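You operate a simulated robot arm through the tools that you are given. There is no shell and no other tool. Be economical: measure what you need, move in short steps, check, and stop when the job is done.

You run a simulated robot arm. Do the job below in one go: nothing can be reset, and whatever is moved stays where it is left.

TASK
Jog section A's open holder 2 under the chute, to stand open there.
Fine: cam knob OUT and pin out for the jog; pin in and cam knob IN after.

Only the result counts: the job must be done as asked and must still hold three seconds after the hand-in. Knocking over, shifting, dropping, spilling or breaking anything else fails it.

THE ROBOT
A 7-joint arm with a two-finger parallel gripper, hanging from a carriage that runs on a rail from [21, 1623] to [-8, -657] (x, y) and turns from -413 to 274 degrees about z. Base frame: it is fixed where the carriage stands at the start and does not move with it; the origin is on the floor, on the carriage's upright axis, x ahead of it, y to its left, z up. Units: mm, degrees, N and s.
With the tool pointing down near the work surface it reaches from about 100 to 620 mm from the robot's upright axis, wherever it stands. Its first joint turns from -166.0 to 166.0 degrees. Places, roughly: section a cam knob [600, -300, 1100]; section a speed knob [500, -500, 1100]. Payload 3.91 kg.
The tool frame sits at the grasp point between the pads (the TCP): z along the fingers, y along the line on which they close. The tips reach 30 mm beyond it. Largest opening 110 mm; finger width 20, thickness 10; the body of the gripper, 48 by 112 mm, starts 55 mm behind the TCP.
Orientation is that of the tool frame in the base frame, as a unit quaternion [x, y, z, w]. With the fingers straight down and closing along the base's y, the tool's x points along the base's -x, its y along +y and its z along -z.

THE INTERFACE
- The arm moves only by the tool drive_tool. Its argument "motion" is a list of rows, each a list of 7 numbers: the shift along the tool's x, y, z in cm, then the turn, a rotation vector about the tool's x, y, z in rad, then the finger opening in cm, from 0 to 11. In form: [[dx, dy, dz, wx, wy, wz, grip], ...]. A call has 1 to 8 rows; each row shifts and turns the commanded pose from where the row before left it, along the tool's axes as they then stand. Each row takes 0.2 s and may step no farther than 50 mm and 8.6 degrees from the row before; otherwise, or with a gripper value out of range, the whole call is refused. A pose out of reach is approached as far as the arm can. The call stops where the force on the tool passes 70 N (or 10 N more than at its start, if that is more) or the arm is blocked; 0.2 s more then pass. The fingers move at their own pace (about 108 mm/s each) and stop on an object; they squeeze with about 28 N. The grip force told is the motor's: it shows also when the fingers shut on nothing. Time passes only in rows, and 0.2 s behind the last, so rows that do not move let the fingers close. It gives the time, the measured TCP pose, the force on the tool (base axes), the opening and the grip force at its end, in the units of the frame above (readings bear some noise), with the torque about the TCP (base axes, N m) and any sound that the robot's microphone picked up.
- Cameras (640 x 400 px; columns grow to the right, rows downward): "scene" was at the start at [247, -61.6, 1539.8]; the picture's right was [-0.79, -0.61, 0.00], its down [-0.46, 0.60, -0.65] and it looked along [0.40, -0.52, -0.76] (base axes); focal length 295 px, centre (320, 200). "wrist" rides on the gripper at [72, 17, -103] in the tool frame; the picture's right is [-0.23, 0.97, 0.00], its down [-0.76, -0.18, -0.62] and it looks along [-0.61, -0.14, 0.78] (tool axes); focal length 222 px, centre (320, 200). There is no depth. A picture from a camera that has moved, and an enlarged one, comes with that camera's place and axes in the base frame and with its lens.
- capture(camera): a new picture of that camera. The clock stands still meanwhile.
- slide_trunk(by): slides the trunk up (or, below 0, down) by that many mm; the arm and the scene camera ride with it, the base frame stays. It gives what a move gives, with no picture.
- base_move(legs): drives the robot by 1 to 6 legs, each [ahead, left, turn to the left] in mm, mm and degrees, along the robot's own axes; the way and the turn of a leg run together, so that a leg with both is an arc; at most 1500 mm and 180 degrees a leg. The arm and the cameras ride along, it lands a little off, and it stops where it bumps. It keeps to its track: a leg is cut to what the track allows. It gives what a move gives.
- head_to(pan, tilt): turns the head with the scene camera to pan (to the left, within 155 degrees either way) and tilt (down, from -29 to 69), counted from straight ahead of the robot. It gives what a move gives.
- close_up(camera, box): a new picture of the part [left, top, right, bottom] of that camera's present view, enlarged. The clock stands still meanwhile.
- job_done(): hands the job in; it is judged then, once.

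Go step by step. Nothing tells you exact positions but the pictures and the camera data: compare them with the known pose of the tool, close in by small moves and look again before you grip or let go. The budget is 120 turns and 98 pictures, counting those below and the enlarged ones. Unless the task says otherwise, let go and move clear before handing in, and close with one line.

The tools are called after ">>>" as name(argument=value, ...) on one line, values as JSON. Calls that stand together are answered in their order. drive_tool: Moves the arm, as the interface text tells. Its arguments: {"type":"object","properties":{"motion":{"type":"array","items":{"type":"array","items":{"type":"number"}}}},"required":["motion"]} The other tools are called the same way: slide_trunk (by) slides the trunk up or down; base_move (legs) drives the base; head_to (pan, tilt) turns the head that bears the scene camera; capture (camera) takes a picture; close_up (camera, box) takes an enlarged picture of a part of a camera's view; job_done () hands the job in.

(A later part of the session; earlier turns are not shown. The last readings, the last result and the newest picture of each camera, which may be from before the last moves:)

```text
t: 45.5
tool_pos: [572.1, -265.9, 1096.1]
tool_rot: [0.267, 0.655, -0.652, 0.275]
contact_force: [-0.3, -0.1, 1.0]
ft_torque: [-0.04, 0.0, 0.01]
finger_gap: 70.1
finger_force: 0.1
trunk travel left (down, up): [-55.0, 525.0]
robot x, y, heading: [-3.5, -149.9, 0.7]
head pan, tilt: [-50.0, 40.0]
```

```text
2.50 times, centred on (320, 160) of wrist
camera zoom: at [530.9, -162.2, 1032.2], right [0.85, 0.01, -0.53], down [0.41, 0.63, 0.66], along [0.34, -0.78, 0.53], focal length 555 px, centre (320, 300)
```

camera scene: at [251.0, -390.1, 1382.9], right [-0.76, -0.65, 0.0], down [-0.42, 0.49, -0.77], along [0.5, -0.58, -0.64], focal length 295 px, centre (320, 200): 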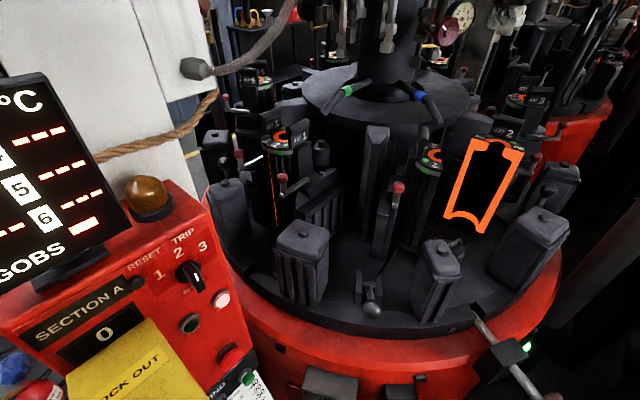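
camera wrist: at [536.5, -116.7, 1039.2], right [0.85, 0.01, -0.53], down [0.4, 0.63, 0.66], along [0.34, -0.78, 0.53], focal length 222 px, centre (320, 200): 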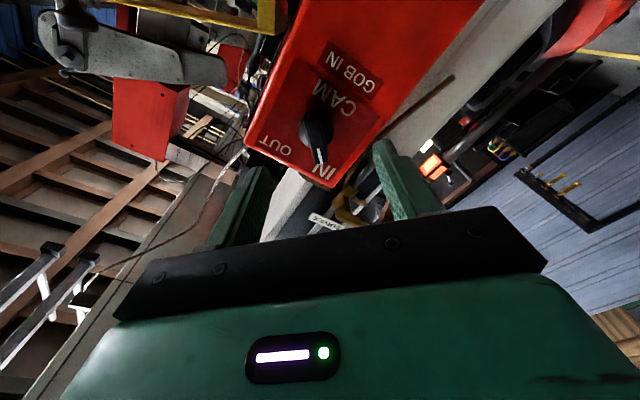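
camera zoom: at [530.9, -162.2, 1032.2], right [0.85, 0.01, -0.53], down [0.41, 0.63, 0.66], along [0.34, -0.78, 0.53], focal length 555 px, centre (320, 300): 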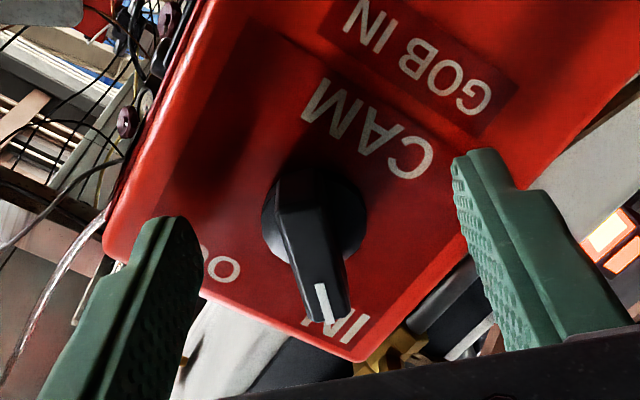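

Knob is between the fingers. Closing on it.

>>> drive_tool(motion=[[0, 0, 0, 0, 0, 0, 3], [0, 0, 0, 0, 0, 0, 0.5], [0, 0, 0, 0, 0, 0, 0.5], [0, 0, 0, 0, 0, 0, 0.5]])

>>> close_up(camera="wrist", box=[200, 80, 440, 240])

```text
t: 46.5
tool_pos: [569.8, -265.2, 1095.9]
tool_rot: [0.267, 0.655, -0.652, 0.275]
contact_force: [-13.2, 3.8, 17.0]
ft_torque: [-0.4, -0.14, -0.54]
finger_gap: 15.4
finger_force: 10.7
trunk travel left (down, up): [-55.0, 525.0]
robot x, y, heading: [-2.2, -147.6, 0.6]
head pan, tilt: [-50.0, 40.0]
```

```text
2.50 times, centred on (320, 160) of wrist
camera zoom: at [530.2, -161.4, 1032.8], right [0.85, 0.01, -0.53], down [0.4, 0.63, 0.66], along [0.34, -0.78, 0.53], focal length 555 px, centre (320, 300)
```

zoom: 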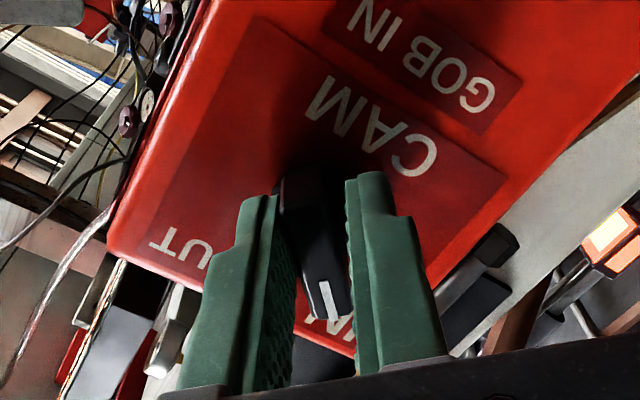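

>>> drive_tool(motion=[[0, -0.3, 0, 0, 0, 0, 0.5], [0, 0, 0, 0, 0, 0, 0.5]])

>>> drive_tool(motion=[[0, 0, 0, 0, 0, 0.12, 0.5], [0, 0, 0, 0, 0, 0.12, 0.5], [0, 0, 0, 0, 0, 0.12, 0.5], [0, 0, 0, 0, 0, 0.12, 0.5]])

>>> close_up(camera="wrist", box=[200, 80, 440, 240])

```text
t: 47.1
tool_pos: [569.5, -264.9, 1098.1]
tool_rot: [0.266, 0.655, -0.652, 0.275]
contact_force: [-5.3, 5.9, 8.2]
ft_torque: [-1.17, -0.05, -0.3]
finger_gap: 12.1
finger_force: 44.2
trunk travel left (down, up): [-55.0, 525.0]
robot x, y, heading: [-1.0, -149.9, 0.5]
head pan, tilt: [-50.0, 40.0]
```

```text
t: 48.1
tool_pos: [572.0, -264.1, 1096.3]
tool_rot: [0.414, 0.575, -0.567, 0.42]
contact_force: [33.6, 4.6, -28.4]
ft_torque: [-0.82, 0.23, 0.26]
finger_gap: 12.5
finger_force: 44.9
trunk travel left (down, up): [-55.0, 525.0]
robot x, y, heading: [-1.6, -151.9, 0.6]
head pan, tilt: [-50.0, 40.0]
```

```text
2.50 times, centred on (320, 160) of wrist
camera zoom: at [564.5, -160.7, 1022.1], right [1.0, 0.01, -0.08], down [0.05, 0.62, 0.78], along [0.06, -0.78, 0.62], focal length 555 px, centre (320, 300)
```

zoom: 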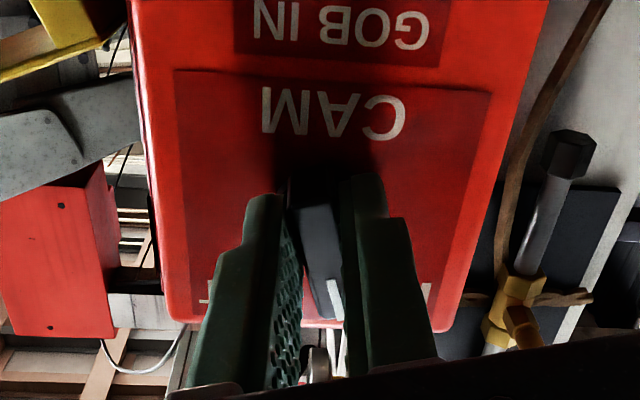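

>>> drive_tool(motion=[[0.1, 0.25, 0, 0, 0, 0, 0.5], [0, 0, 0, 0, 0, 0.13, 0.5], [0, 0, 0, 0, 0, 0.13, 0.5], [0, 0, 0, 0, 0, 0.13, 0.5], [0, 0, 0, 0, 0, 0.13, 0.5]])

>>> close_up(camera="wrist", box=[200, 80, 440, 240])

```text
t: 49.3
tool_pos: [574.6, -264.5, 1097.8]
tool_rot: [0.55, 0.447, -0.437, 0.554]
contact_force: [40.7, 5.5, -27.2]
ft_torque: [0.53, 0.15, 0.01]
finger_gap: 12.2
finger_force: 44.7
trunk travel left (down, up): [-55.0, 525.0]
robot x, y, heading: [-4.2, -150.2, 0.6]
head pan, tilt: [-50.0, 40.0]
```

```text
2.50 times, centred on (320, 160) of wrist
camera zoom: at [605.3, -160.1, 1030.8], right [0.9, 0.01, 0.43], down [-0.35, 0.61, 0.71], along [-0.26, -0.79, 0.56], focal length 555 px, centre (320, 300)
```

zoom: 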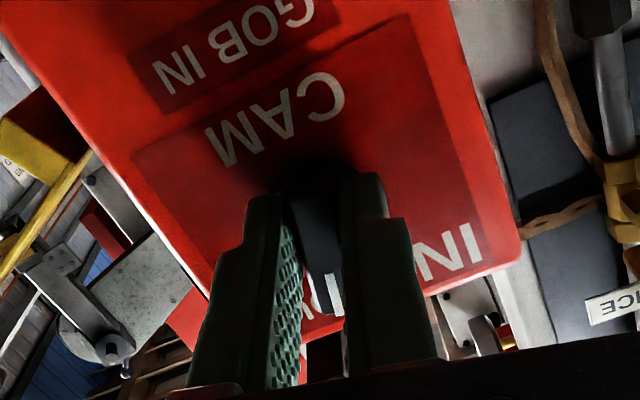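

>>> drive_tool(motion=[[0.2, 0.25, 0, 0, 0, 0, 0.5], [0, 0, 0, 0, 0, 0.14, 0.5], [0, 0, 0, 0, 0, 0.14, 0.5], [0, 0, 0, 0, 0, 0.14, 0.5], [0, 0, 0, 0, 0, 0.14, 0.5], [0, 0, 0, 0, 0, 0.08, 0.5], [0, 0, 0, 0, 0, 0, 0.5]])

>>> close_up(camera="wrist", box=[200, 80, 440, 240])

```text
t: 50.9
tool_pos: [577.4, -264.7, 1097.0]
tool_rot: [0.662, 0.25, -0.242, 0.664]
contact_force: [10.5, 8.8, 22.9]
ft_torque: [-0.3, 0.18, 0.12]
finger_gap: 16.8
finger_force: 11.5
trunk travel left (down, up): [-55.0, 525.0]
robot x, y, heading: [-3.1, -151.1, 0.5]
head pan, tilt: [-50.0, 40.0]
```

```text
2.50 times, centred on (320, 160) of wrist
camera zoom: at [641.5, -160.2, 1062.2], right [0.46, 0.01, 0.89], down [-0.7, 0.61, 0.36], along [-0.54, -0.79, 0.29], focal length 555 px, centre (320, 300)
```

zoom: 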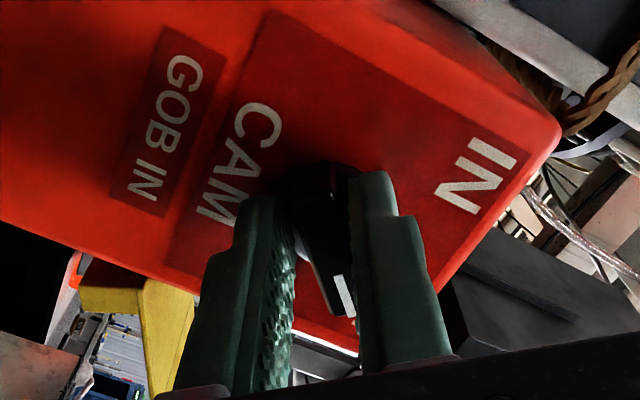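

>>> drive_tool(motion=[[0, 0, 0, 0, 0, 0, 5], [0, 0, 0, 0, 0, 0, 7], [0, 0, -4, 0, 0, 0, 7], [0, 0, -5, 0, 0, 0, 7]])

>>> close_up(camera="wrist", box=[250, 60, 400, 180])

```text
t: 51.9
tool_pos: [575.3, -173.4, 1093.6]
tool_rot: [0.662, 0.251, -0.244, 0.663]
contact_force: [-0.2, -0.8, 0.0]
ft_torque: [0.0, 0.02, -0.01]
finger_gap: 70.3
finger_force: 0.0
trunk travel left (down, up): [-55.0, 525.0]
robot x, y, heading: [-2.8, -150.1, 1.0]
head pan, tilt: [-50.0, 40.0]
```

```text
3.33 times, centred on (325, 120) of wrist
camera zoom: at [638.2, -69.2, 1059.7], right [0.47, 0.0, 0.88], down [-0.7, 0.61, 0.37], along [-0.54, -0.79, 0.29], focal length 740 px, centre (303, 467)
```

zoom: 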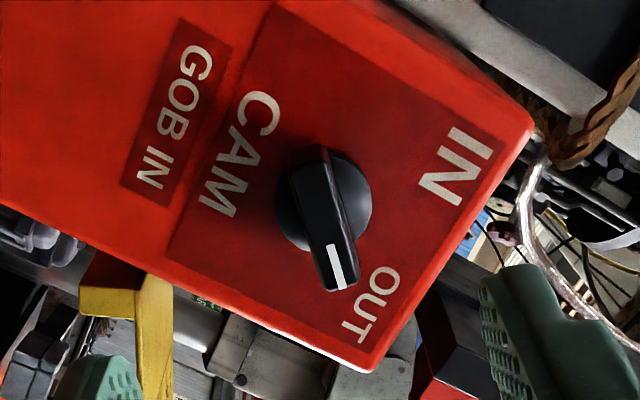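

The cam knob now points to OUT. Next is the T-handled pin at about [63, -772, 771], sloping outward and down. I'll retract and re-orient the tool for it.

>>> drive_tool(motion=[[0, 0, -5, 0, 0, 0, 7], [0, 0, -5, 0, 0, 0, 7], [0, 0, -5, 0, 0, 0, 7], [0, 0, -5, 0, 0, 0, 7]])

>>> drive_tool(motion=[[0, 0, 0, 0.0464, 0.1278, 0.001, 7], [0, 0, 0, 0.0464, 0.1278, 0.001, 7], [0, 0, 0, 0.0464, 0.1278, 0.001, 7], [0, 0, 0, 0.0464, 0.1278, 0.001, 7], [0, 0, 0, 0.0464, 0.1278, 0.001, 7], [0, 0, 0, 0.0464, 0.1278, 0.001, 7], [0, 0, 0, 0.0464, 0.1278, 0.001, 7], [0, 0, 0, 0.0464, 0.1278, 0.001, 7]])

>>> drive_tool(motion=[[0, 0, 0, 0.0464, 0.1278, 0.001, 7], [0, 0, 0, 0.0464, 0.1278, 0.001, 7]])

>>> drive_tool(motion=[[-1.62, -2.19, -3.54, 0, 0, 0, 7], [-1.62, -2.19, -3.54, 0, 0, 0, 7], [-1.62, -2.19, -3.54, 0, 0, 0, 7], [-1.62, -2.19, -3.54, 0, 0, 0, 7], [-1.62, -2.19, -3.54, 0, 0, 0, 7], [-1.62, -2.19, -3.54, 0, 0, 0, 7], [-1.62, -2.19, -3.54, 0, 0, 0, 7], [-1.62, -2.19, -3.54, 0, 0, 0, 7]])

```text
t: 52.9
tool_pos: [571.3, 23.7, 1094.6]
tool_rot: [0.66, 0.252, -0.243, 0.664]
contact_force: [0.0, -0.2, 0.1]
ft_torque: [0.01, -0.02, -0.03]
finger_gap: 70.0
finger_force: 0.0
trunk travel left (down, up): [-55.0, 525.0]
robot x, y, heading: [-0.6, -153.0, 0.1]
head pan, tilt: [-50.0, 40.0]
```

```text
t: 54.7
tool_pos: [568.6, 25.1, 1093.4]
tool_rot: [0.803, 0.492, 0.071, 0.328]
contact_force: [-0.3, -0.6, 0.0]
ft_torque: [-0.02, 0.03, 0.02]
finger_gap: 70.0
finger_force: 0.0
trunk travel left (down, up): [-55.0, 525.0]
robot x, y, heading: [-4.2, -151.5, 0.7]
head pan, tilt: [-50.0, 40.0]
```

```text
t: 55.3
tool_pos: [569.2, 24.0, 1095.2]
tool_rot: [0.802, 0.533, 0.151, 0.226]
contact_force: [-0.1, 0.1, -0.2]
ft_torque: [-0.01, 0.0, -0.02]
finger_gap: 70.0
finger_force: 0.0
trunk travel left (down, up): [-55.0, 525.0]
robot x, y, heading: [-4.5, -152.6, 0.6]
head pan, tilt: [-50.0, 40.0]
```

```text
t: 57.1
tool_pos: [244.6, 19.5, 1242.4]
tool_rot: [0.802, 0.532, 0.149, 0.227]
contact_force: [-0.9, -0.7, 1.1]
ft_torque: [-0.01, 0.01, 0.01]
finger_gap: 70.0
finger_force: 0.1
trunk travel left (down, up): [-55.0, 525.0]
robot x, y, heading: [-1.0, -149.6, 0.8]
head pan, tilt: [-50.0, 40.0]
```

>>> base_move(legs=[[0, -250, 0]])

>>> drive_tool(motion=[[-4.2, 0.63, 0.4, 0, 0, 0, 7], [-4.2, 0.63, 0.4, 0, 0, 0, 7], [-4.2, 0.63, 0.4, 0, 0, 0, 7], [-4.2, 0.63, 0.4, 0, 0, 0, 7], [-4.2, 0.63, 0.4, 0, 0, 0, 7], [-4.2, 0.63, 0.4, 0, 0, 0, 7]])

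>>> drive_tool(motion=[[-3.17, -2.43, 1.69, 0, 0, 0, 7], [-3.17, -2.43, 1.69, 0, 0, 0, 7], [-3.17, -2.43, 1.69, 0, 0, 0, 7], [-3.17, -2.43, 1.69, 0, 0, 0, 7], [-3.17, -2.43, 1.69, 0, 0, 0, 7], [-3.17, -2.43, 1.69, 0, 0, 0, 7], [-3.17, -2.43, 1.69, 0, 0, 0, 7]])

>>> capture(camera="wrist")

```text
t: 59.0
tool_pos: [241.2, -228.7, 1243.2]
tool_rot: [0.8, 0.534, 0.151, 0.228]
contact_force: [-0.5, -0.5, -0.6]
ft_torque: [0.01, -0.01, 0.03]
finger_gap: 69.9
finger_force: 0.0
trunk travel left (down, up): [-55.0, 525.0]
robot x, y, heading: [-5.2, -400.7, 0.8]
head pan, tilt: [-50.0, 40.0]
```

```text
t: 59.8
tool_pos: [214.0, -332.1, 1242.6]
tool_rot: [0.795, 0.545, 0.153, 0.22]
contact_force: [-5.1, 35.6, -4.6]
ft_torque: [-1.9, -0.38, -1.26]
finger_gap: 70.1
finger_force: 0.0
trunk travel left (down, up): [-55.0, 525.0]
robot x, y, heading: [-5.8, -401.0, 0.7]
head pan, tilt: [-50.0, 40.0]
stopped in row 3: the force on the tool passed its limit at 217 N (the readings are from after the stop); the commanded pose is now the measured one
```

```text
t: 60.0
tool_pos: [214.5, -332.6, 1241.9]
tool_rot: [0.787, 0.554, 0.154, 0.224]
contact_force: [-4.7, 12.6, -4.2]
ft_torque: [-0.52, -0.46, -0.56]
finger_gap: 70.2
finger_force: 0.0
trunk travel left (down, up): [-55.0, 525.0]
robot x, y, heading: [-2.8, -399.0, 0.8]
head pan, tilt: [-50.0, 40.0]
stopped in row 1: the force on the tool passed its limit at 135 N (the readings are from after the stop); the commanded pose is now the measured one
```

```text
50 pictures are left
camera wrist: at [201.6, -249.4, 1338.7], right [0.7, -0.49, 0.51], down [-0.71, -0.55, 0.44], along [0.06, -0.67, -0.74], focal length 222 px, centre (320, 200)
```

wrist: 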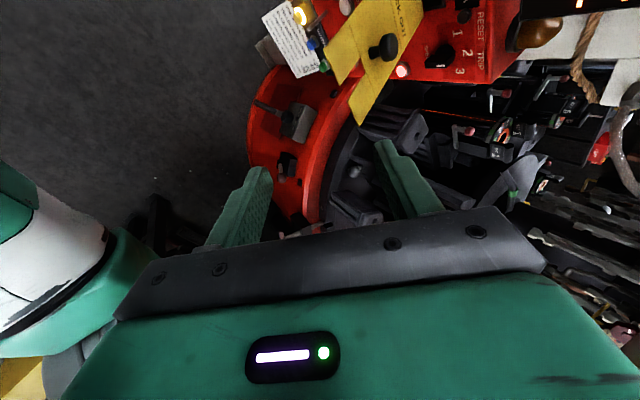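

The gripper bumped the robot's own head while crossing under it. I'll back off, drive clear, and swing the arm around the front of the head instead.

>>> drive_tool(motion=[[3.6, -1.4, -0.8, 0, 0, 0, 7], [3.6, -1.4, -0.8, 0, 0, 0, 7]])

>>> base_move(legs=[[0, 600, 0]])

>>> capture(camera="scene")

```text
t: 60.6
tool_pos: [208.4, -252.4, 1241.6]
tool_rot: [0.787, 0.554, 0.154, 0.224]
contact_force: [-0.5, -0.3, -0.4]
ft_torque: [0.01, -0.01, 0.01]
finger_gap: 70.0
finger_force: 0.0
trunk travel left (down, up): [-55.0, 525.0]
robot x, y, heading: [-4.5, -398.0, 0.9]
head pan, tilt: [-50.0, 40.0]
```

```text
t: 64.0
tool_pos: [215.3, 343.6, 1241.8]
tool_rot: [0.787, 0.555, 0.154, 0.223]
contact_force: [0.1, -1.0, -0.1]
ft_torque: [0.0, -0.03, -0.04]
finger_gap: 70.0
finger_force: 0.1
trunk travel left (down, up): [-55.0, 525.0]
robot x, y, heading: [4.8, 196.0, 0.8]
head pan, tilt: [-50.0, 40.0]
```

```text
49 pictures are left
camera scene: at [257.8, 133.9, 1382.9], right [-0.76, -0.65, 0.0], down [-0.42, 0.49, -0.77], along [0.5, -0.58, -0.64], focal length 295 px, centre (320, 200)
```

scene: 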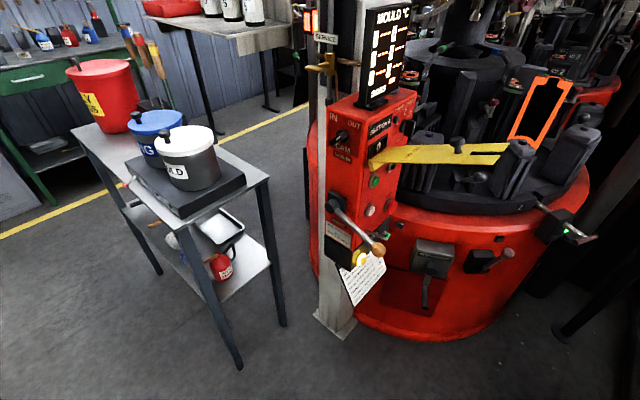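

>>> drive_tool(motion=[[1.48, 2.5, 3.87, 0, 0, 0, 7], [1.48, 2.5, 3.87, 0, 0, 0, 7], [1.48, 2.5, 3.87, 0, 0, 0, 7], [1.48, 2.5, 3.87, 0, 0, 0, 7], [1.48, 2.5, 3.87, 0, 0, 0, 7]])

>>> drive_tool(motion=[[-4.7, 1.42, 0.9, 0, 0, 0, 7], [-4.7, 1.42, 0.9, 0, 0, 0, 7], [-4.7, 1.42, 0.9, 0, 0, 0, 7], [-4.7, 1.42, 0.9, 0, 0, 0, 7], [-4.7, 1.42, 0.9, 0, 0, 0, 7], [-4.7, 1.42, 0.9, 0, 0, 0, 7], [-4.7, 1.42, 0.9, 0, 0, 0, 7], [-4.7, 1.42, 0.9, 0, 0, 0, 7]])

```text
t: 65.2
tool_pos: [438.4, 340.8, 1142.0]
tool_rot: [0.787, 0.554, 0.154, 0.224]
contact_force: [-0.6, -0.1, -0.2]
ft_torque: [-0.02, 0.0, 0.0]
finger_gap: 70.1
finger_force: 0.0
trunk travel left (down, up): [-55.0, 525.0]
robot x, y, heading: [0.2, 194.0, 0.7]
head pan, tilt: [-50.0, 40.0]
```

```text
t: 67.0
tool_pos: [436.8, -60.5, 1142.9]
tool_rot: [0.786, 0.555, 0.154, 0.223]
contact_force: [-0.2, -0.2, -0.2]
ft_torque: [-0.06, 0.02, 0.0]
finger_gap: 70.3
finger_force: 0.1
trunk travel left (down, up): [-55.0, 525.0]
robot x, y, heading: [4.3, 191.1, 0.7]
head pan, tilt: [-50.0, 40.0]
```

>>> drive_tool(motion=[[-2.23, -3.92, -0.56, 0, 0, 0, 7], [-2.23, -3.92, -0.56, 0, 0, 0, 7], [-2.23, -3.92, -0.56, 0, 0, 0, 7], [-2.23, -3.92, -0.56, 0, 0, 0, 7], [-2.23, -3.92, -0.56, 0, 0, 0, 7], [-2.23, -3.92, -0.56, 0, 0, 0, 7], [-2.23, -3.92, -0.56, 0, 0, 0, 7], [-2.23, -3.92, -0.56, 0, 0, 0, 7]])

>>> base_move(legs=[[0, -520, 0]])

>>> capture(camera="wrist")

>>> capture(camera="scene")

```text
t: 68.8
tool_pos: [100.7, -127.6, 1018.7]
tool_rot: [0.787, 0.554, 0.155, 0.223]
contact_force: [-0.2, 1.1, -0.8]
ft_torque: [0.0, 0.01, -0.01]
finger_gap: 69.9
finger_force: 0.0
trunk travel left (down, up): [-55.0, 525.0]
robot x, y, heading: [1.4, 198.6, 1.0]
head pan, tilt: [-50.0, 40.0]
```

```text
t: 71.8
tool_pos: [93.3, -645.3, 1019.4]
tool_rot: [0.787, 0.553, 0.154, 0.224]
contact_force: [0.1, 0.1, -0.5]
ft_torque: [0.0, -0.07, 0.0]
finger_gap: 69.9
finger_force: 0.1
trunk travel left (down, up): [-55.0, 525.0]
robot x, y, heading: [-3.9, -324.2, 0.7]
head pan, tilt: [-50.0, 40.0]
```

```text
48 pictures are left
camera wrist: at [81.3, -562.9, 1115.4], right [0.7, -0.49, 0.51], down [-0.71, -0.55, 0.44], along [0.06, -0.67, -0.74], focal length 222 px, centre (320, 200)
```

wrist: 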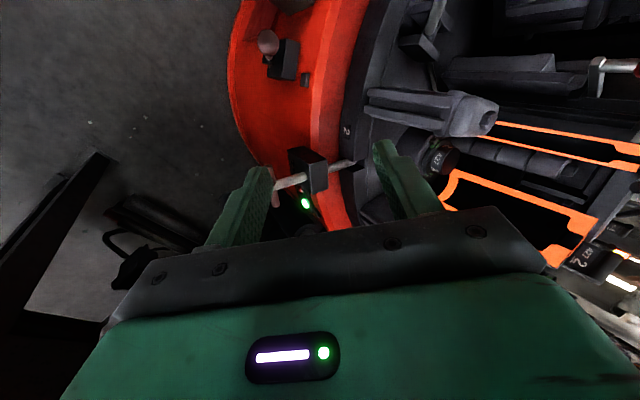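

```text
47 pictures are left
camera scene: at [251.0, -385.6, 1382.9], right [-0.76, -0.65, 0.0], down [-0.42, 0.49, -0.77], along [0.5, -0.58, -0.64], focal length 295 px, centre (320, 200)
```

scene: 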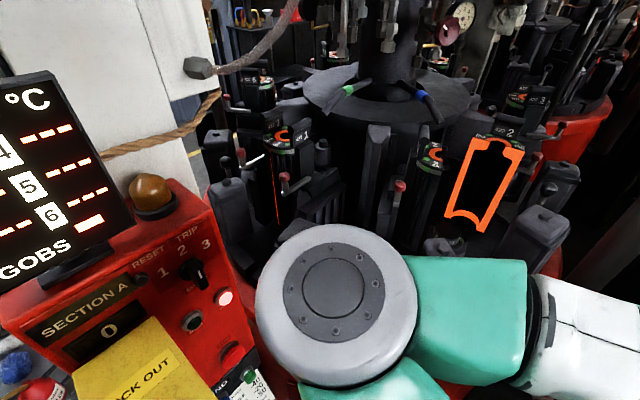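

>>> close_up(camera="wrist", box=[230, 120, 390, 230])

```text
3.64 times, centred on (310, 175) of wrist
camera zoom: at [81.3, -562.9, 1115.4], right [0.7, -0.49, 0.51], down [-0.71, -0.55, 0.44], along [0.06, -0.67, -0.74], focal length 808 px, centre (356, 291)
```

zoom: 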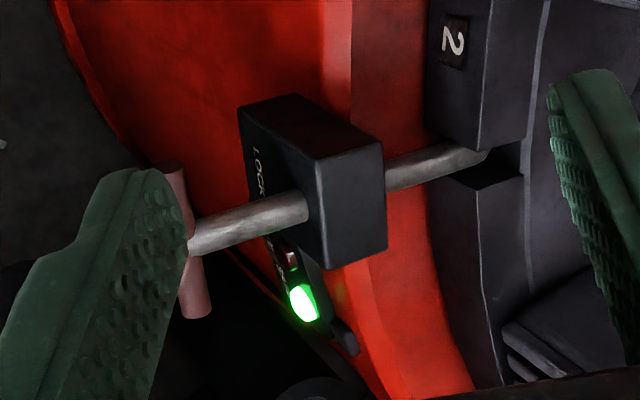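

The T-handle estimate holds at about [64, -772, 771], with the crossbar tangential and the shaft nearly horizontal. I'll adjust the orientation and approach.

>>> drive_tool(motion=[[0, 0, 0, 0.087, 0, 0.058, 6], [0, 0, 0, 0.087, 0, 0.058, 6], [0, 0, 0, 0.087, 0, 0.058, 6]])

```text
t: 72.6
tool_pos: [93.1, -644.2, 1019.6]
tool_rot: [0.856, 0.497, 0.1, 0.105]
contact_force: [0.0, -0.2, -0.6]
ft_torque: [0.0, -0.01, 0.02]
finger_gap: 60.2
finger_force: 0.0
trunk travel left (down, up): [-55.0, 525.0]
robot x, y, heading: [-1.3, -321.3, 0.8]
head pan, tilt: [-50.0, 40.0]
```

>>> drive_tool(motion=[[-3.0, -0.8, 3.55, 0, 0, 0, 6], [-3.0, -0.8, 3.55, 0, 0, 0, 6], [-3.0, -0.8, 3.55, 0, 0, 0, 6], [-3.0, -0.8, 3.55, 0, 0, 0, 6]])

>>> capture(camera="wrist")

```text
t: 73.6
tool_pos: [49.1, -748.5, 864.1]
tool_rot: [0.855, 0.499, 0.1, 0.105]
contact_force: [-0.5, 0.1, -0.3]
ft_torque: [0.0, -0.02, -0.02]
finger_gap: 59.8
finger_force: 0.0
trunk travel left (down, up): [-55.0, 525.0]
robot x, y, heading: [-1.2, -323.2, 0.7]
head pan, tilt: [-50.0, 40.0]
```

```text
45 pictures are left
camera wrist: at [69.1, -683.8, 972.5], right [0.7, -0.67, 0.26], down [-0.69, -0.53, 0.5], along [-0.2, -0.53, -0.83], focal length 222 px, centre (320, 200)
```

wrist: 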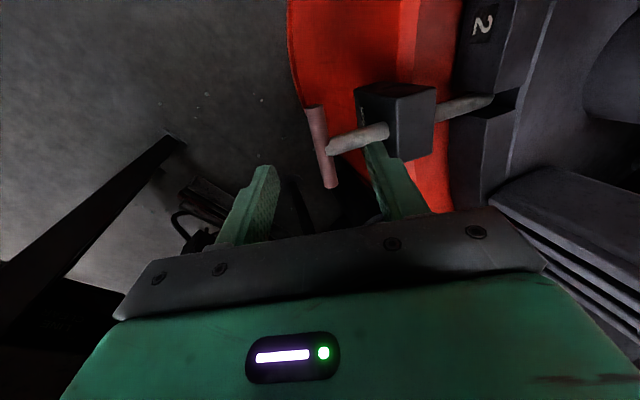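

>>> drive_tool(motion=[[0, -0.1, 4.5, 0, 0, 0, 6], [0, -0.1, 3.0, 0, 0, 0, 6], [0, 0, 1.7, 0, 0, 0, 6]])

>>> close_up(camera="wrist", box=[180, 60, 480, 240])

```text
t: 74.4
tool_pos: [72.9, -752.1, 777.6]
tool_rot: [0.855, 0.498, 0.1, 0.106]
contact_force: [0.2, 0.6, 0.4]
ft_torque: [0.03, -0.01, -0.01]
finger_gap: 59.8
finger_force: 0.0
trunk travel left (down, up): [-55.0, 525.0]
robot x, y, heading: [1.0, -326.5, 0.6]
head pan, tilt: [-50.0, 40.0]
```

```text
2.13 times, centred on (330, 150) of wrist
camera zoom: at [93.1, -688.7, 885.4], right [0.7, -0.67, 0.26], down [-0.69, -0.53, 0.5], along [-0.2, -0.52, -0.83], focal length 474 px, centre (299, 307)
```

zoom: 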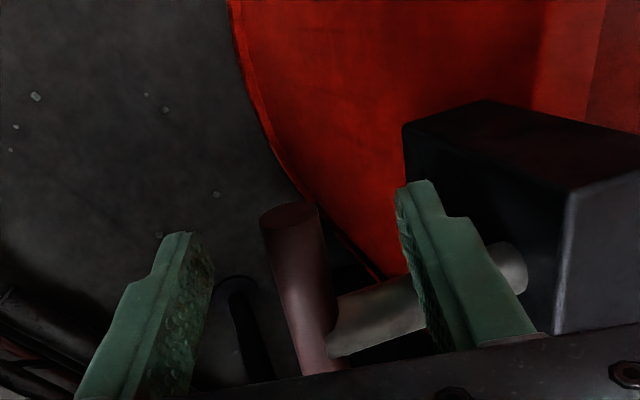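

>>> drive_tool(motion=[[0, 0, 0.5, 0, 0, 0, 4], [0, 0, 0, 0, 0, 0, 1], [0, 0, 0, 0, 0, 0, 0.5], [0, 0, 0, 0, 0, 0, 0.5], [0, 0, 0, 0, 0, 0, 0.5]])

>>> close_up(camera="wrist", box=[180, 60, 480, 240])

```text
t: 75.6
tool_pos: [75.5, -753.0, 772.3]
tool_rot: [0.855, 0.498, 0.1, 0.105]
contact_force: [4.3, -1.1, 2.1]
ft_torque: [0.23, -0.15, -0.57]
finger_gap: 15.7
finger_force: 44.8
trunk travel left (down, up): [-55.0, 525.0]
robot x, y, heading: [-5.8, -324.1, 0.6]
head pan, tilt: [-50.0, 40.0]
```

```text
2.13 times, centred on (330, 150) of wrist
camera zoom: at [94.8, -689.2, 880.9], right [0.7, -0.67, 0.26], down [-0.69, -0.53, 0.5], along [-0.19, -0.53, -0.83], focal length 474 px, centre (299, 307)
```

zoom: 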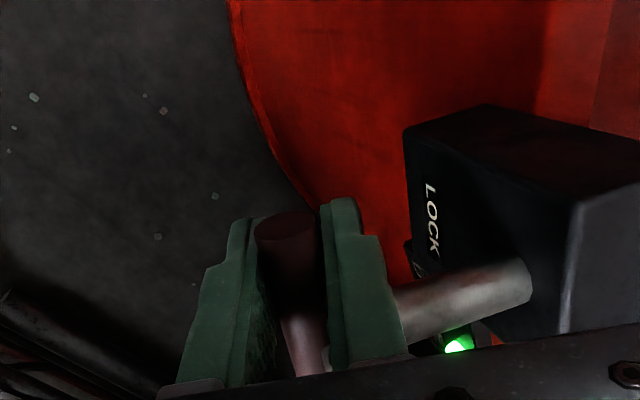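

Crossbar gripped. Pulling outward along the shaft.

>>> drive_tool(motion=[[0, -0.96, -0.28, 0, 0, 0, 0.5], [0, -0.96, -0.28, 0, 0, 0, 0.5], [0, -0.96, -0.28, 0, 0, 0, 0.5]])

```text
t: 76.4
tool_pos: [49.7, -738.6, 773.4]
tool_rot: [0.855, 0.498, 0.1, 0.106]
contact_force: [3.2, 6.6, 12.7]
ft_torque: [-0.27, 0.16, -0.58]
finger_gap: 15.7
finger_force: 45.0
trunk travel left (down, up): [-55.0, 525.0]
robot x, y, heading: [-4.6, -325.0, 0.6]
head pan, tilt: [-50.0, 40.0]
```

>>> drive_tool(motion=[[0, -0.96, -0.28, 0, 0, 0, 0.5], [0, -0.96, -0.28, 0, 0, 0, 0.5], [0, -0.96, -0.28, 0, 0, 0, 0.5], [0, -0.96, -0.28, 0, 0, 0, 0.5]])

>>> capture(camera="wrist")

```text
t: 77.2
tool_pos: [43.3, -734.9, 774.5]
tool_rot: [0.847, 0.507, 0.108, 0.114]
contact_force: [35.1, -23.8, -16.5]
ft_torque: [0.37, -0.25, -0.72]
finger_gap: 16.2
finger_force: 44.9
trunk travel left (down, up): [-55.0, 525.0]
robot x, y, heading: [-5.9, -326.6, 1.0]
head pan, tilt: [-50.0, 40.0]
stopped in row 4: the force on the tool passed its limit at 77 N (the readings are from after the stop); the commanded pose is now the measured one
```

```text
42 pictures are left
camera wrist: at [60.4, -669.7, 882.7], right [0.71, -0.65, 0.28], down [-0.69, -0.54, 0.49], along [-0.16, -0.54, -0.83], focal length 222 px, centre (320, 200)
```

wrist: 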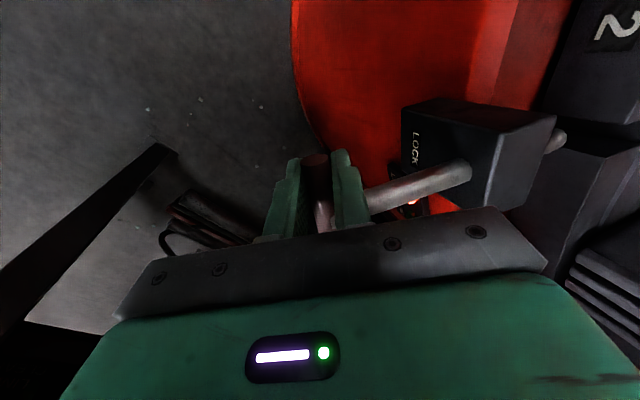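

The pin came out to its stop: it is clear of the notch and the light turned red. I'll release and check it stays out.

>>> drive_tool(motion=[[0, 0, 0, 0, 0, 0, 3], [0, 0, 0, 0, 0, 0, 6], [0, 0, -3, 0, 0, 0, 6], [0, 0, -4, 0, 0, 0, 6], [0, 0, -4, 0, 0, 0, 6]])

>>> capture(camera="wrist")

```text
t: 78.5
tool_pos: [-2.1, -718.6, 878.1]
tool_rot: [0.851, 0.503, 0.103, 0.108]
contact_force: [-0.4, 0.3, -1.1]
ft_torque: [-0.01, 0.01, 0.02]
finger_gap: 60.0
finger_force: 0.1
trunk travel left (down, up): [-55.0, 525.0]
robot x, y, heading: [-3.8, -320.1, 0.8]
head pan, tilt: [-50.0, 40.0]
```

```text
41 pictures are left
camera wrist: at [16.4, -654.7, 986.6], right [0.71, -0.66, 0.27], down [-0.68, -0.54, 0.49], along [-0.18, -0.53, -0.83], focal length 222 px, centre (320, 200)
```

wrist: 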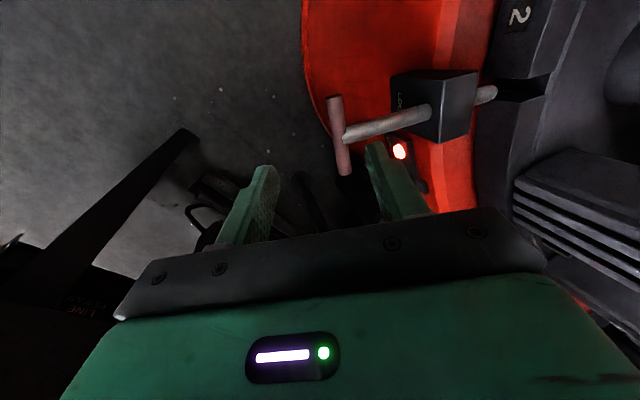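

The pin is out and stays out. Next the JOG button: I'll lift clear, drive left and turn the tool to point at the panel front from slightly right of straight on.

>>> drive_tool(motion=[[0.3, 1.2, -4.2, 0, 0, 0, 3], [0.3, 1.2, -4.2, 0, 0, 0, 1], [0.3, 1.2, -4.2, 0, 0, 0, 0]])

>>> base_move(legs=[[0, 240, 0]])

>>> drive_tool(motion=[[0, 0, 0, -0.1043, 0.0704, -0.0608, 0], [0, 0, 0, -0.1043, 0.0704, -0.0608, 0], [0, 0, 0, -0.1043, 0.0704, -0.0608, 0], [0, 0, 0, -0.1043, 0.0704, -0.0608, 0], [0, 0, 0, -0.1043, 0.0704, -0.0608, 0], [0, 0, 0, -0.1043, 0.0704, -0.0608, 0], [0, 0, 0, -0.1043, 0.0704, -0.0608, 0], [0, 0, 0, -0.1043, 0.0704, -0.0608, 0]])

>>> drive_tool(motion=[[0, 0, 0, -0.1043, 0.0704, -0.0608, 0], [0, 0, 0, -0.1043, 0.0704, -0.0608, 0], [0, 0, 0, -0.1043, 0.0704, -0.0608, 0]])

>>> capture(camera="wrist")

```text
t: 79.2
tool_pos: [-3.5, -717.7, 1010.6]
tool_rot: [0.851, 0.504, 0.103, 0.109]
contact_force: [-0.2, -0.1, -0.3]
ft_torque: [-0.03, -0.02, 0.02]
finger_gap: 0.1
finger_force: 27.2
trunk travel left (down, up): [-55.0, 525.0]
robot x, y, heading: [-5.2, -320.8, 0.9]
head pan, tilt: [-50.0, 40.0]
```

```text
t: 80.7
tool_pos: [-8.2, -549.4, 1010.0]
tool_rot: [0.854, 0.499, 0.102, 0.11]
contact_force: [-0.6, 0.3, 0.2]
ft_torque: [-0.01, 0.0, 0.01]
finger_gap: 0.1
finger_force: 28.3
trunk travel left (down, up): [-55.0, 525.0]
robot x, y, heading: [-4.2, -154.7, 0.6]
head pan, tilt: [-50.0, 40.0]
stopped in leg 1: the robot was blocked; the commanded pose is now the measured one
```

```text
t: 82.5
tool_pos: [-5.8, -547.5, 1000.7]
tool_rot: [0.542, 0.605, 0.493, 0.311]
contact_force: [0.7, 0.9, 0.1]
ft_torque: [-0.03, -0.02, -0.02]
finger_gap: 0.2
finger_force: 28.4
trunk travel left (down, up): [-55.0, 525.0]
robot x, y, heading: [-5.1, -157.6, 0.7]
head pan, tilt: [-50.0, 40.0]
```

```text
t: 83.3
tool_pos: [-6.0, -548.1, 997.9]
tool_rot: [0.487, 0.604, 0.534, 0.337]
contact_force: [-0.7, -0.2, -0.7]
ft_torque: [-0.01, 0.03, 0.0]
finger_gap: 0.0
finger_force: 28.2
out of reach, approached as far as the arm can: row 1, 2, 3
trunk travel left (down, up): [-55.0, 525.0]
robot x, y, heading: [0.6, -156.9, 0.4]
head pan, tilt: [-50.0, 40.0]
```

```text
40 pictures are left
camera wrist: at [-119.8, -512.2, 1043.7], right [0.29, -0.26, 0.92], down [-0.39, -0.91, -0.13], along [0.87, -0.32, -0.37], focal length 222 px, centre (320, 200)
```

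wrist: 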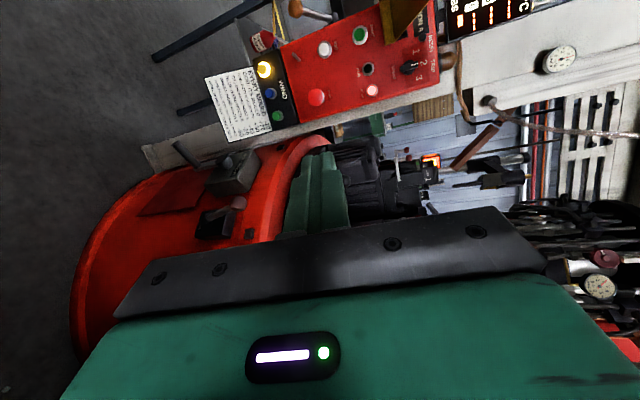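

The base was blocked at y≈-155; I must see what the arm touched.

>>> capture(camera="scene")

>>> close_up(camera="wrist", box=[140, 0, 480, 200])

```text
39 pictures are left
camera scene: at [253.2, -218.3, 1383.0], right [-0.76, -0.65, 0.0], down [-0.42, 0.49, -0.77], along [0.5, -0.58, -0.64], focal length 295 px, centre (320, 200)
```

scene: 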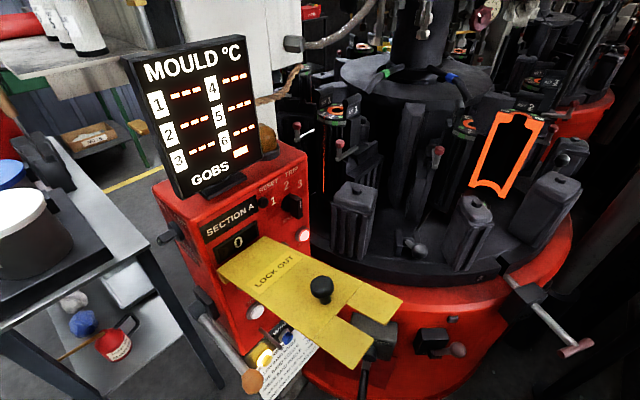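

```text
1.88 times, centred on (310, 100) of wrist
camera zoom: at [-119.8, -512.2, 1043.7], right [0.29, -0.26, 0.92], down [-0.39, -0.91, -0.13], along [0.87, -0.32, -0.37], focal length 418 px, centre (339, 388)
```

zoom: 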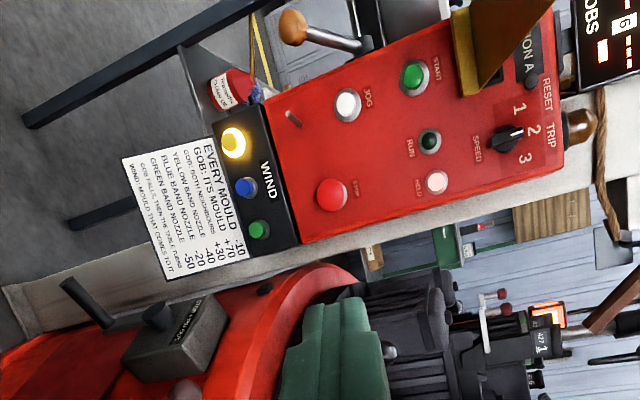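

Nothing appears displaced: the plate is still seated as before. I'll now move the tool forward toward the panel in a straight line and check.

>>> drive_tool(motion=[[-0.13, 0.13, 4.5, 0, 0, 0, 0], [-0.13, 0.13, 4.5, 0, 0, 0, 0], [-0.13, 0.13, 4.5, 0, 0, 0, 0], [-0.13, 0.13, 4.5, 0, 0, 0, 0], [-0.13, 0.13, 4.5, 0, 0, 0, 0], [-0.13, 0.13, 4.5, 0, 0, 0, 0]])

>>> capture(camera="scene")

>>> capture(camera="wrist")

```text
t: 84.7
tool_pos: [248.3, -472.7, 952.6]
tool_rot: [0.487, 0.608, 0.526, 0.34]
contact_force: [0.4, 0.5, 0.0]
ft_torque: [0.01, -0.03, -0.01]
finger_gap: 0.2
finger_force: 28.4
trunk travel left (down, up): [-55.0, 525.0]
robot x, y, heading: [-2.7, -157.3, 0.6]
head pan, tilt: [-50.0, 40.0]
```

```text
37 pictures are left
camera scene: at [253.7, -217.9, 1383.1], right [-0.76, -0.65, 0.0], down [-0.42, 0.49, -0.77], along [0.5, -0.58, -0.64], focal length 295 px, centre (320, 200)
```

scene: 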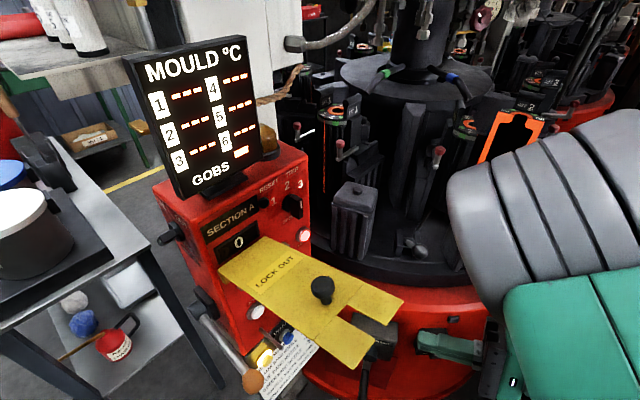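

```text
36 pictures are left
camera wrist: at [135.6, -435.7, 998.6], right [0.29, -0.24, 0.92], down [-0.4, -0.91, -0.11], along [0.87, -0.33, -0.37], focal length 222 px, centre (320, 200)
```

wrist: 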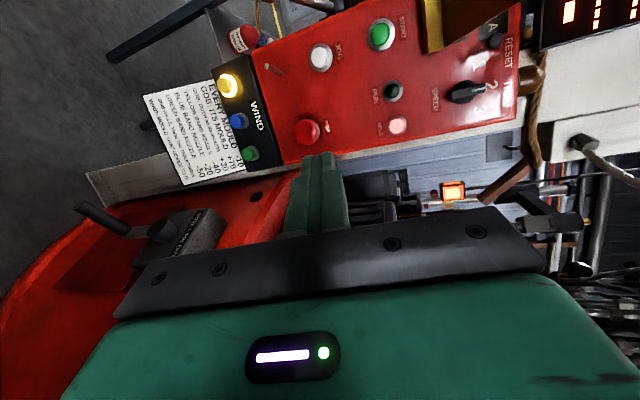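

JOG triangulates to about [517, -350, 900]. I'll level the tool and move to just short of it.

>>> drive_tool(motion=[[0, 0, 0, -0.14, 0, 0, 0], [0.6, -0.68, 4.6, 0, 0, 0, 0], [0.6, -0.68, 4.6, 0, 0, 0, 0], [0.6, -0.68, 4.6, 0, 0, 0, 0], [0.6, -0.68, 4.6, 0, 0, 0, 0]])

>>> capture(camera="wrist")

>>> capture(camera="scene")

```text
t: 86.1
tool_pos: [354.9, -460.5, 914.6]
tool_rot: [0.491, 0.561, 0.53, 0.404]
contact_force: [0.0, -0.6, -0.4]
ft_torque: [-0.04, -0.05, -0.01]
finger_gap: 0.0
finger_force: 27.9
trunk travel left (down, up): [-55.0, 525.0]
robot x, y, heading: [-1.6, -159.3, -0.6]
head pan, tilt: [-50.0, 40.0]
stopped in row 5: the arm was blocked; the commanded pose is now the measured one
```

```text
35 pictures are left
camera wrist: at [241.7, -410.4, 947.9], right [0.16, -0.27, 0.95], down [-0.48, -0.86, -0.16], along [0.86, -0.43, -0.27], focal length 222 px, centre (320, 200)
```

wrist: 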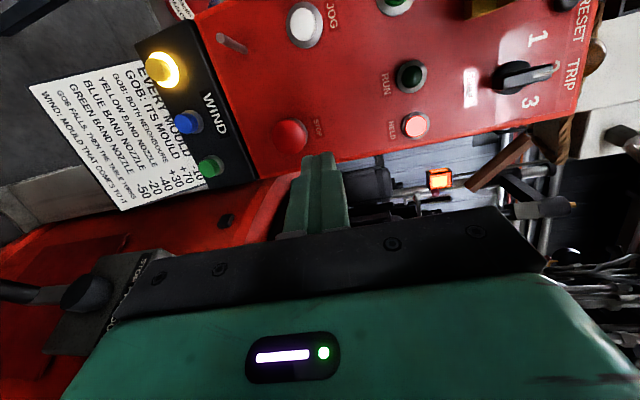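

```text
34 pictures are left
camera scene: at [231.3, -241.8, 1378.6], right [-0.77, -0.63, 0.03], down [-0.43, 0.49, -0.76], along [0.47, -0.6, -0.65], focal length 295 px, centre (320, 200)
```

scene: 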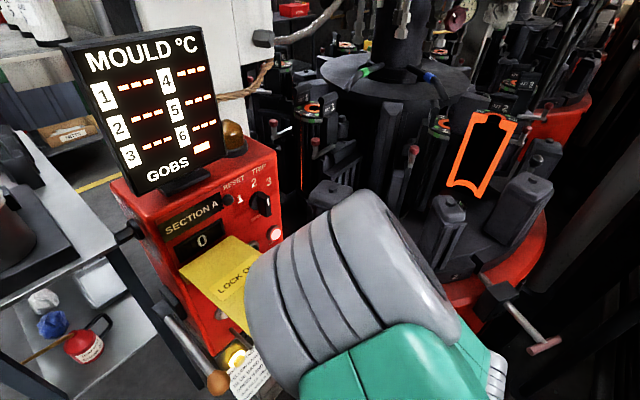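

The arm's elbow ran into the robot's own head. I'll back out, raise the trunk, drive left, and turn the carriage so the head is away from the working side.

>>> drive_tool(motion=[[-0.6, 0.68, -4.6, 0, 0, 0, 0], [-0.6, 0.68, -4.6, 0, 0, 0, 0], [-0.3, 0, -4.6, 0, 0, 0, 0], [0, 0, -4.6, 0, 0, 0, 0], [0, 0, -4.6, 0, 0, 0, 0]])

>>> slide_trunk(by=200)

>>> base_move(legs=[[0, 500, 0]])

>>> capture(camera="scene")

```text
t: 87.3
tool_pos: [177.2, -496.7, 948.3]
tool_rot: [0.479, 0.559, 0.55, 0.396]
contact_force: [0.5, 0.5, -0.3]
ft_torque: [0.03, 0.0, 0.0]
finger_gap: 0.0
finger_force: 28.0
trunk travel left (down, up): [-55.0, 525.0]
robot x, y, heading: [-3.4, -160.6, -0.1]
head pan, tilt: [-50.0, 40.0]
```

```text
t: 89.5
tool_pos: [178.3, -495.8, 1149.2]
tool_rot: [0.479, 0.558, 0.549, 0.397]
contact_force: [-0.3, -0.1, -0.4]
ft_torque: [0.03, -0.01, 0.03]
finger_gap: 0.1
finger_force: 27.3
trunk travel left (down, up): [-255.0, 325.0]
robot x, y, heading: [0.4, -159.0, -0.1]
head pan, tilt: [-50.0, 40.0]
```

```text
t: 92.4
tool_pos: [186.2, 2.2, 1147.6]
tool_rot: [0.477, 0.56, 0.55, 0.395]
contact_force: [0.0, 0.1, -0.5]
ft_torque: [0.02, 0.0, 0.02]
finger_gap: 0.0
finger_force: 28.0
trunk travel left (down, up): [-255.0, 325.0]
robot x, y, heading: [2.6, 334.9, 0.4]
head pan, tilt: [-50.0, 40.0]
```

```text
33 pictures are left
camera scene: at [259.0, 273.8, 1582.9], right [-0.76, -0.65, 0.0], down [-0.42, 0.49, -0.77], along [0.5, -0.58, -0.64], focal length 295 px, centre (320, 200)
```

scene: 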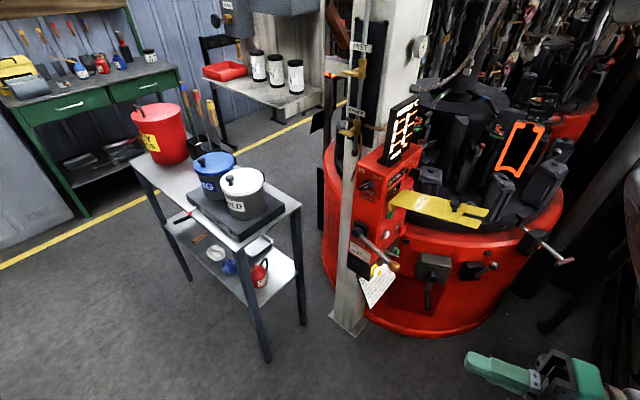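

>>> base_move(legs=[[0, 0, 70]])

>>> drive_tool(motion=[[0, 0, 0, 0, -0.134, 0, 0], [0, 0, 0, 0, -0.134, 0, 0], [0, 0, 0, 0, -0.134, 0, 0], [0, 0, 0, 0, -0.134, 0, 0], [0, 0, 0, 0, -0.134, 0, 0], [0, 0, 0, 0, -0.134, 0, 0], [0, 0, 0, 0, -0.134, 0, 0], [0, 0, 0, 0, -0.134, 0, 0]])

```text
t: 95.9
tool_pos: [380.3, 404.4, 1148.4]
tool_rot: [0.061, 0.733, 0.678, -0.001]
contact_force: [-0.3, -0.3, -0.1]
ft_torque: [0.02, -0.04, -0.03]
finger_gap: 0.1
finger_force: 27.9
trunk travel left (down, up): [-255.0, 325.0]
robot x, y, heading: [6.4, 338.2, 71.6]
head pan, tilt: [-50.0, 40.0]
```

```text
t: 97.7
tool_pos: [417.8, 399.6, 1159.8]
tool_rot: [0.397, 0.63, 0.552, 0.376]
contact_force: [0.5, -1.5, 0.1]
ft_torque: [0.0, -0.01, 0.09]
finger_gap: 0.0
finger_force: 28.2
out of reach, approached as far as the arm can: row 4, 5, 6, 7, 8
trunk travel left (down, up): [-255.0, 325.0]
robot x, y, heading: [2.8, 333.7, 71.7]
head pan, tilt: [-50.0, 40.0]
```

>>> slide_trunk(by=100)

>>> base_move(legs=[[-905, -318, 0]])

>>> slide_trunk(by=-200)

>>> capture(camera="wrist")

```text
t: 99.0
tool_pos: [417.1, 399.6, 1257.7]
tool_rot: [0.398, 0.631, 0.552, 0.373]
contact_force: [0.7, -0.8, 0.6]
ft_torque: [0.01, 0.0, 0.03]
finger_gap: 0.0
finger_force: 27.6
trunk travel left (down, up): [-355.0, 225.0]
robot x, y, heading: [7.0, 336.3, 71.9]
head pan, tilt: [-50.0, 40.0]
```

```text
t: 104.0
tool_pos: [404.6, -561.5, 1258.2]
tool_rot: [0.4, 0.629, 0.551, 0.376]
contact_force: [0.3, 0.3, 0.1]
ft_torque: [0.0, -0.01, 0.05]
finger_gap: 0.1
finger_force: 28.2
trunk travel left (down, up): [-355.0, 225.0]
robot x, y, heading: [-10.6, -624.5, 71.4]
head pan, tilt: [-50.0, 40.0]
```

```text
t: 106.2
tool_pos: [404.3, -561.8, 1057.5]
tool_rot: [0.4, 0.629, 0.552, 0.375]
contact_force: [0.6, -0.3, -0.7]
ft_torque: [-0.04, 0.04, -0.02]
finger_gap: 0.1
finger_force: 28.0
trunk travel left (down, up): [-155.0, 425.0]
robot x, y, heading: [-2.7, -621.8, 71.6]
head pan, tilt: [-50.0, 40.0]
```

```text
32 pictures are left
camera wrist: at [282.7, -534.0, 1083.5], right [0.18, -0.14, 0.97], down [-0.28, -0.96, -0.08], along [0.94, -0.26, -0.21], focal length 222 px, centre (320, 200)
```

wrist: 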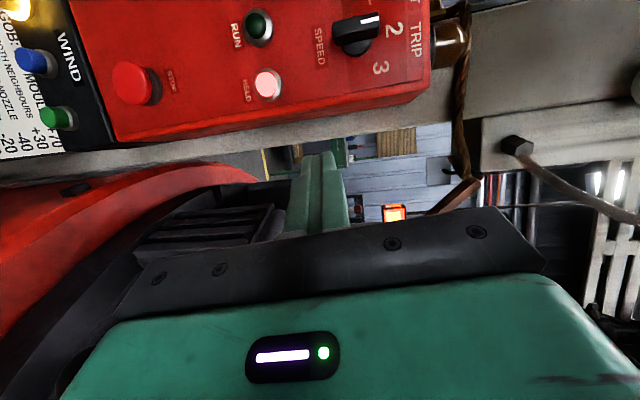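

>>> slide_trunk(by=-151)

>>> capture(camera="wrist")

```text
t: 108.0
tool_pos: [405.4, -561.2, 905.6]
tool_rot: [0.4, 0.63, 0.551, 0.375]
contact_force: [0.0, -0.2, -0.4]
ft_torque: [-0.01, 0.03, 0.01]
finger_gap: 0.0
finger_force: 28.0
trunk travel left (down, up): [-4.0, 576.0]
robot x, y, heading: [-4.6, -618.1, 71.7]
head pan, tilt: [-50.0, 40.0]
```

```text
31 pictures are left
camera wrist: at [282.7, -534.0, 932.5], right [0.18, -0.14, 0.97], down [-0.28, -0.96, -0.08], along [0.94, -0.26, -0.21], focal length 222 px, centre (320, 200)
```

wrist: 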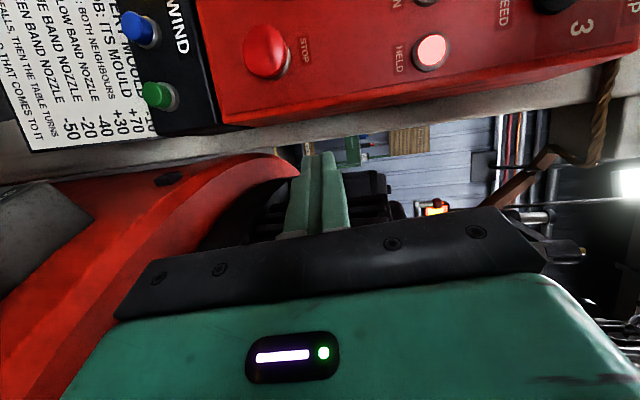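

>>> head_to(pan=-85, tilt=40)

>>> capture(camera="scene")

```text
t: 109.0
tool_pos: [405.0, -561.5, 905.8]
tool_rot: [0.4, 0.629, 0.551, 0.375]
contact_force: [0.1, 1.0, -0.1]
ft_torque: [-0.01, 0.0, 0.03]
finger_gap: 0.0
finger_force: 27.3
trunk travel left (down, up): [-4.0, 576.0]
robot x, y, heading: [-8.8, -619.0, 71.2]
head pan, tilt: [-85.0, 40.0]
```

```text
30 pictures are left
camera scene: at [138.1, -451.8, 1331.9], right [-0.23, -0.97, 0.0], down [-0.62, 0.15, -0.77], along [0.74, -0.18, -0.64], focal length 295 px, centre (320, 200)
```

scene: 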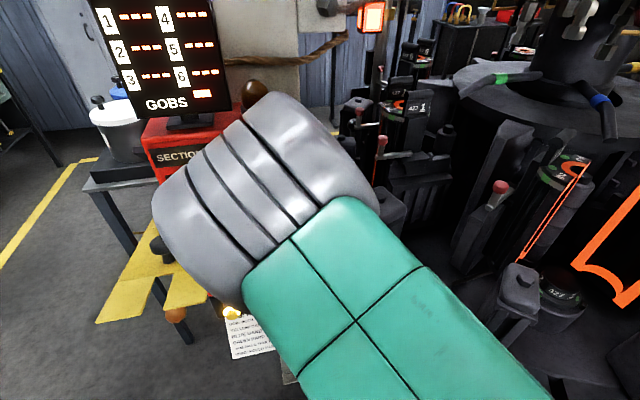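

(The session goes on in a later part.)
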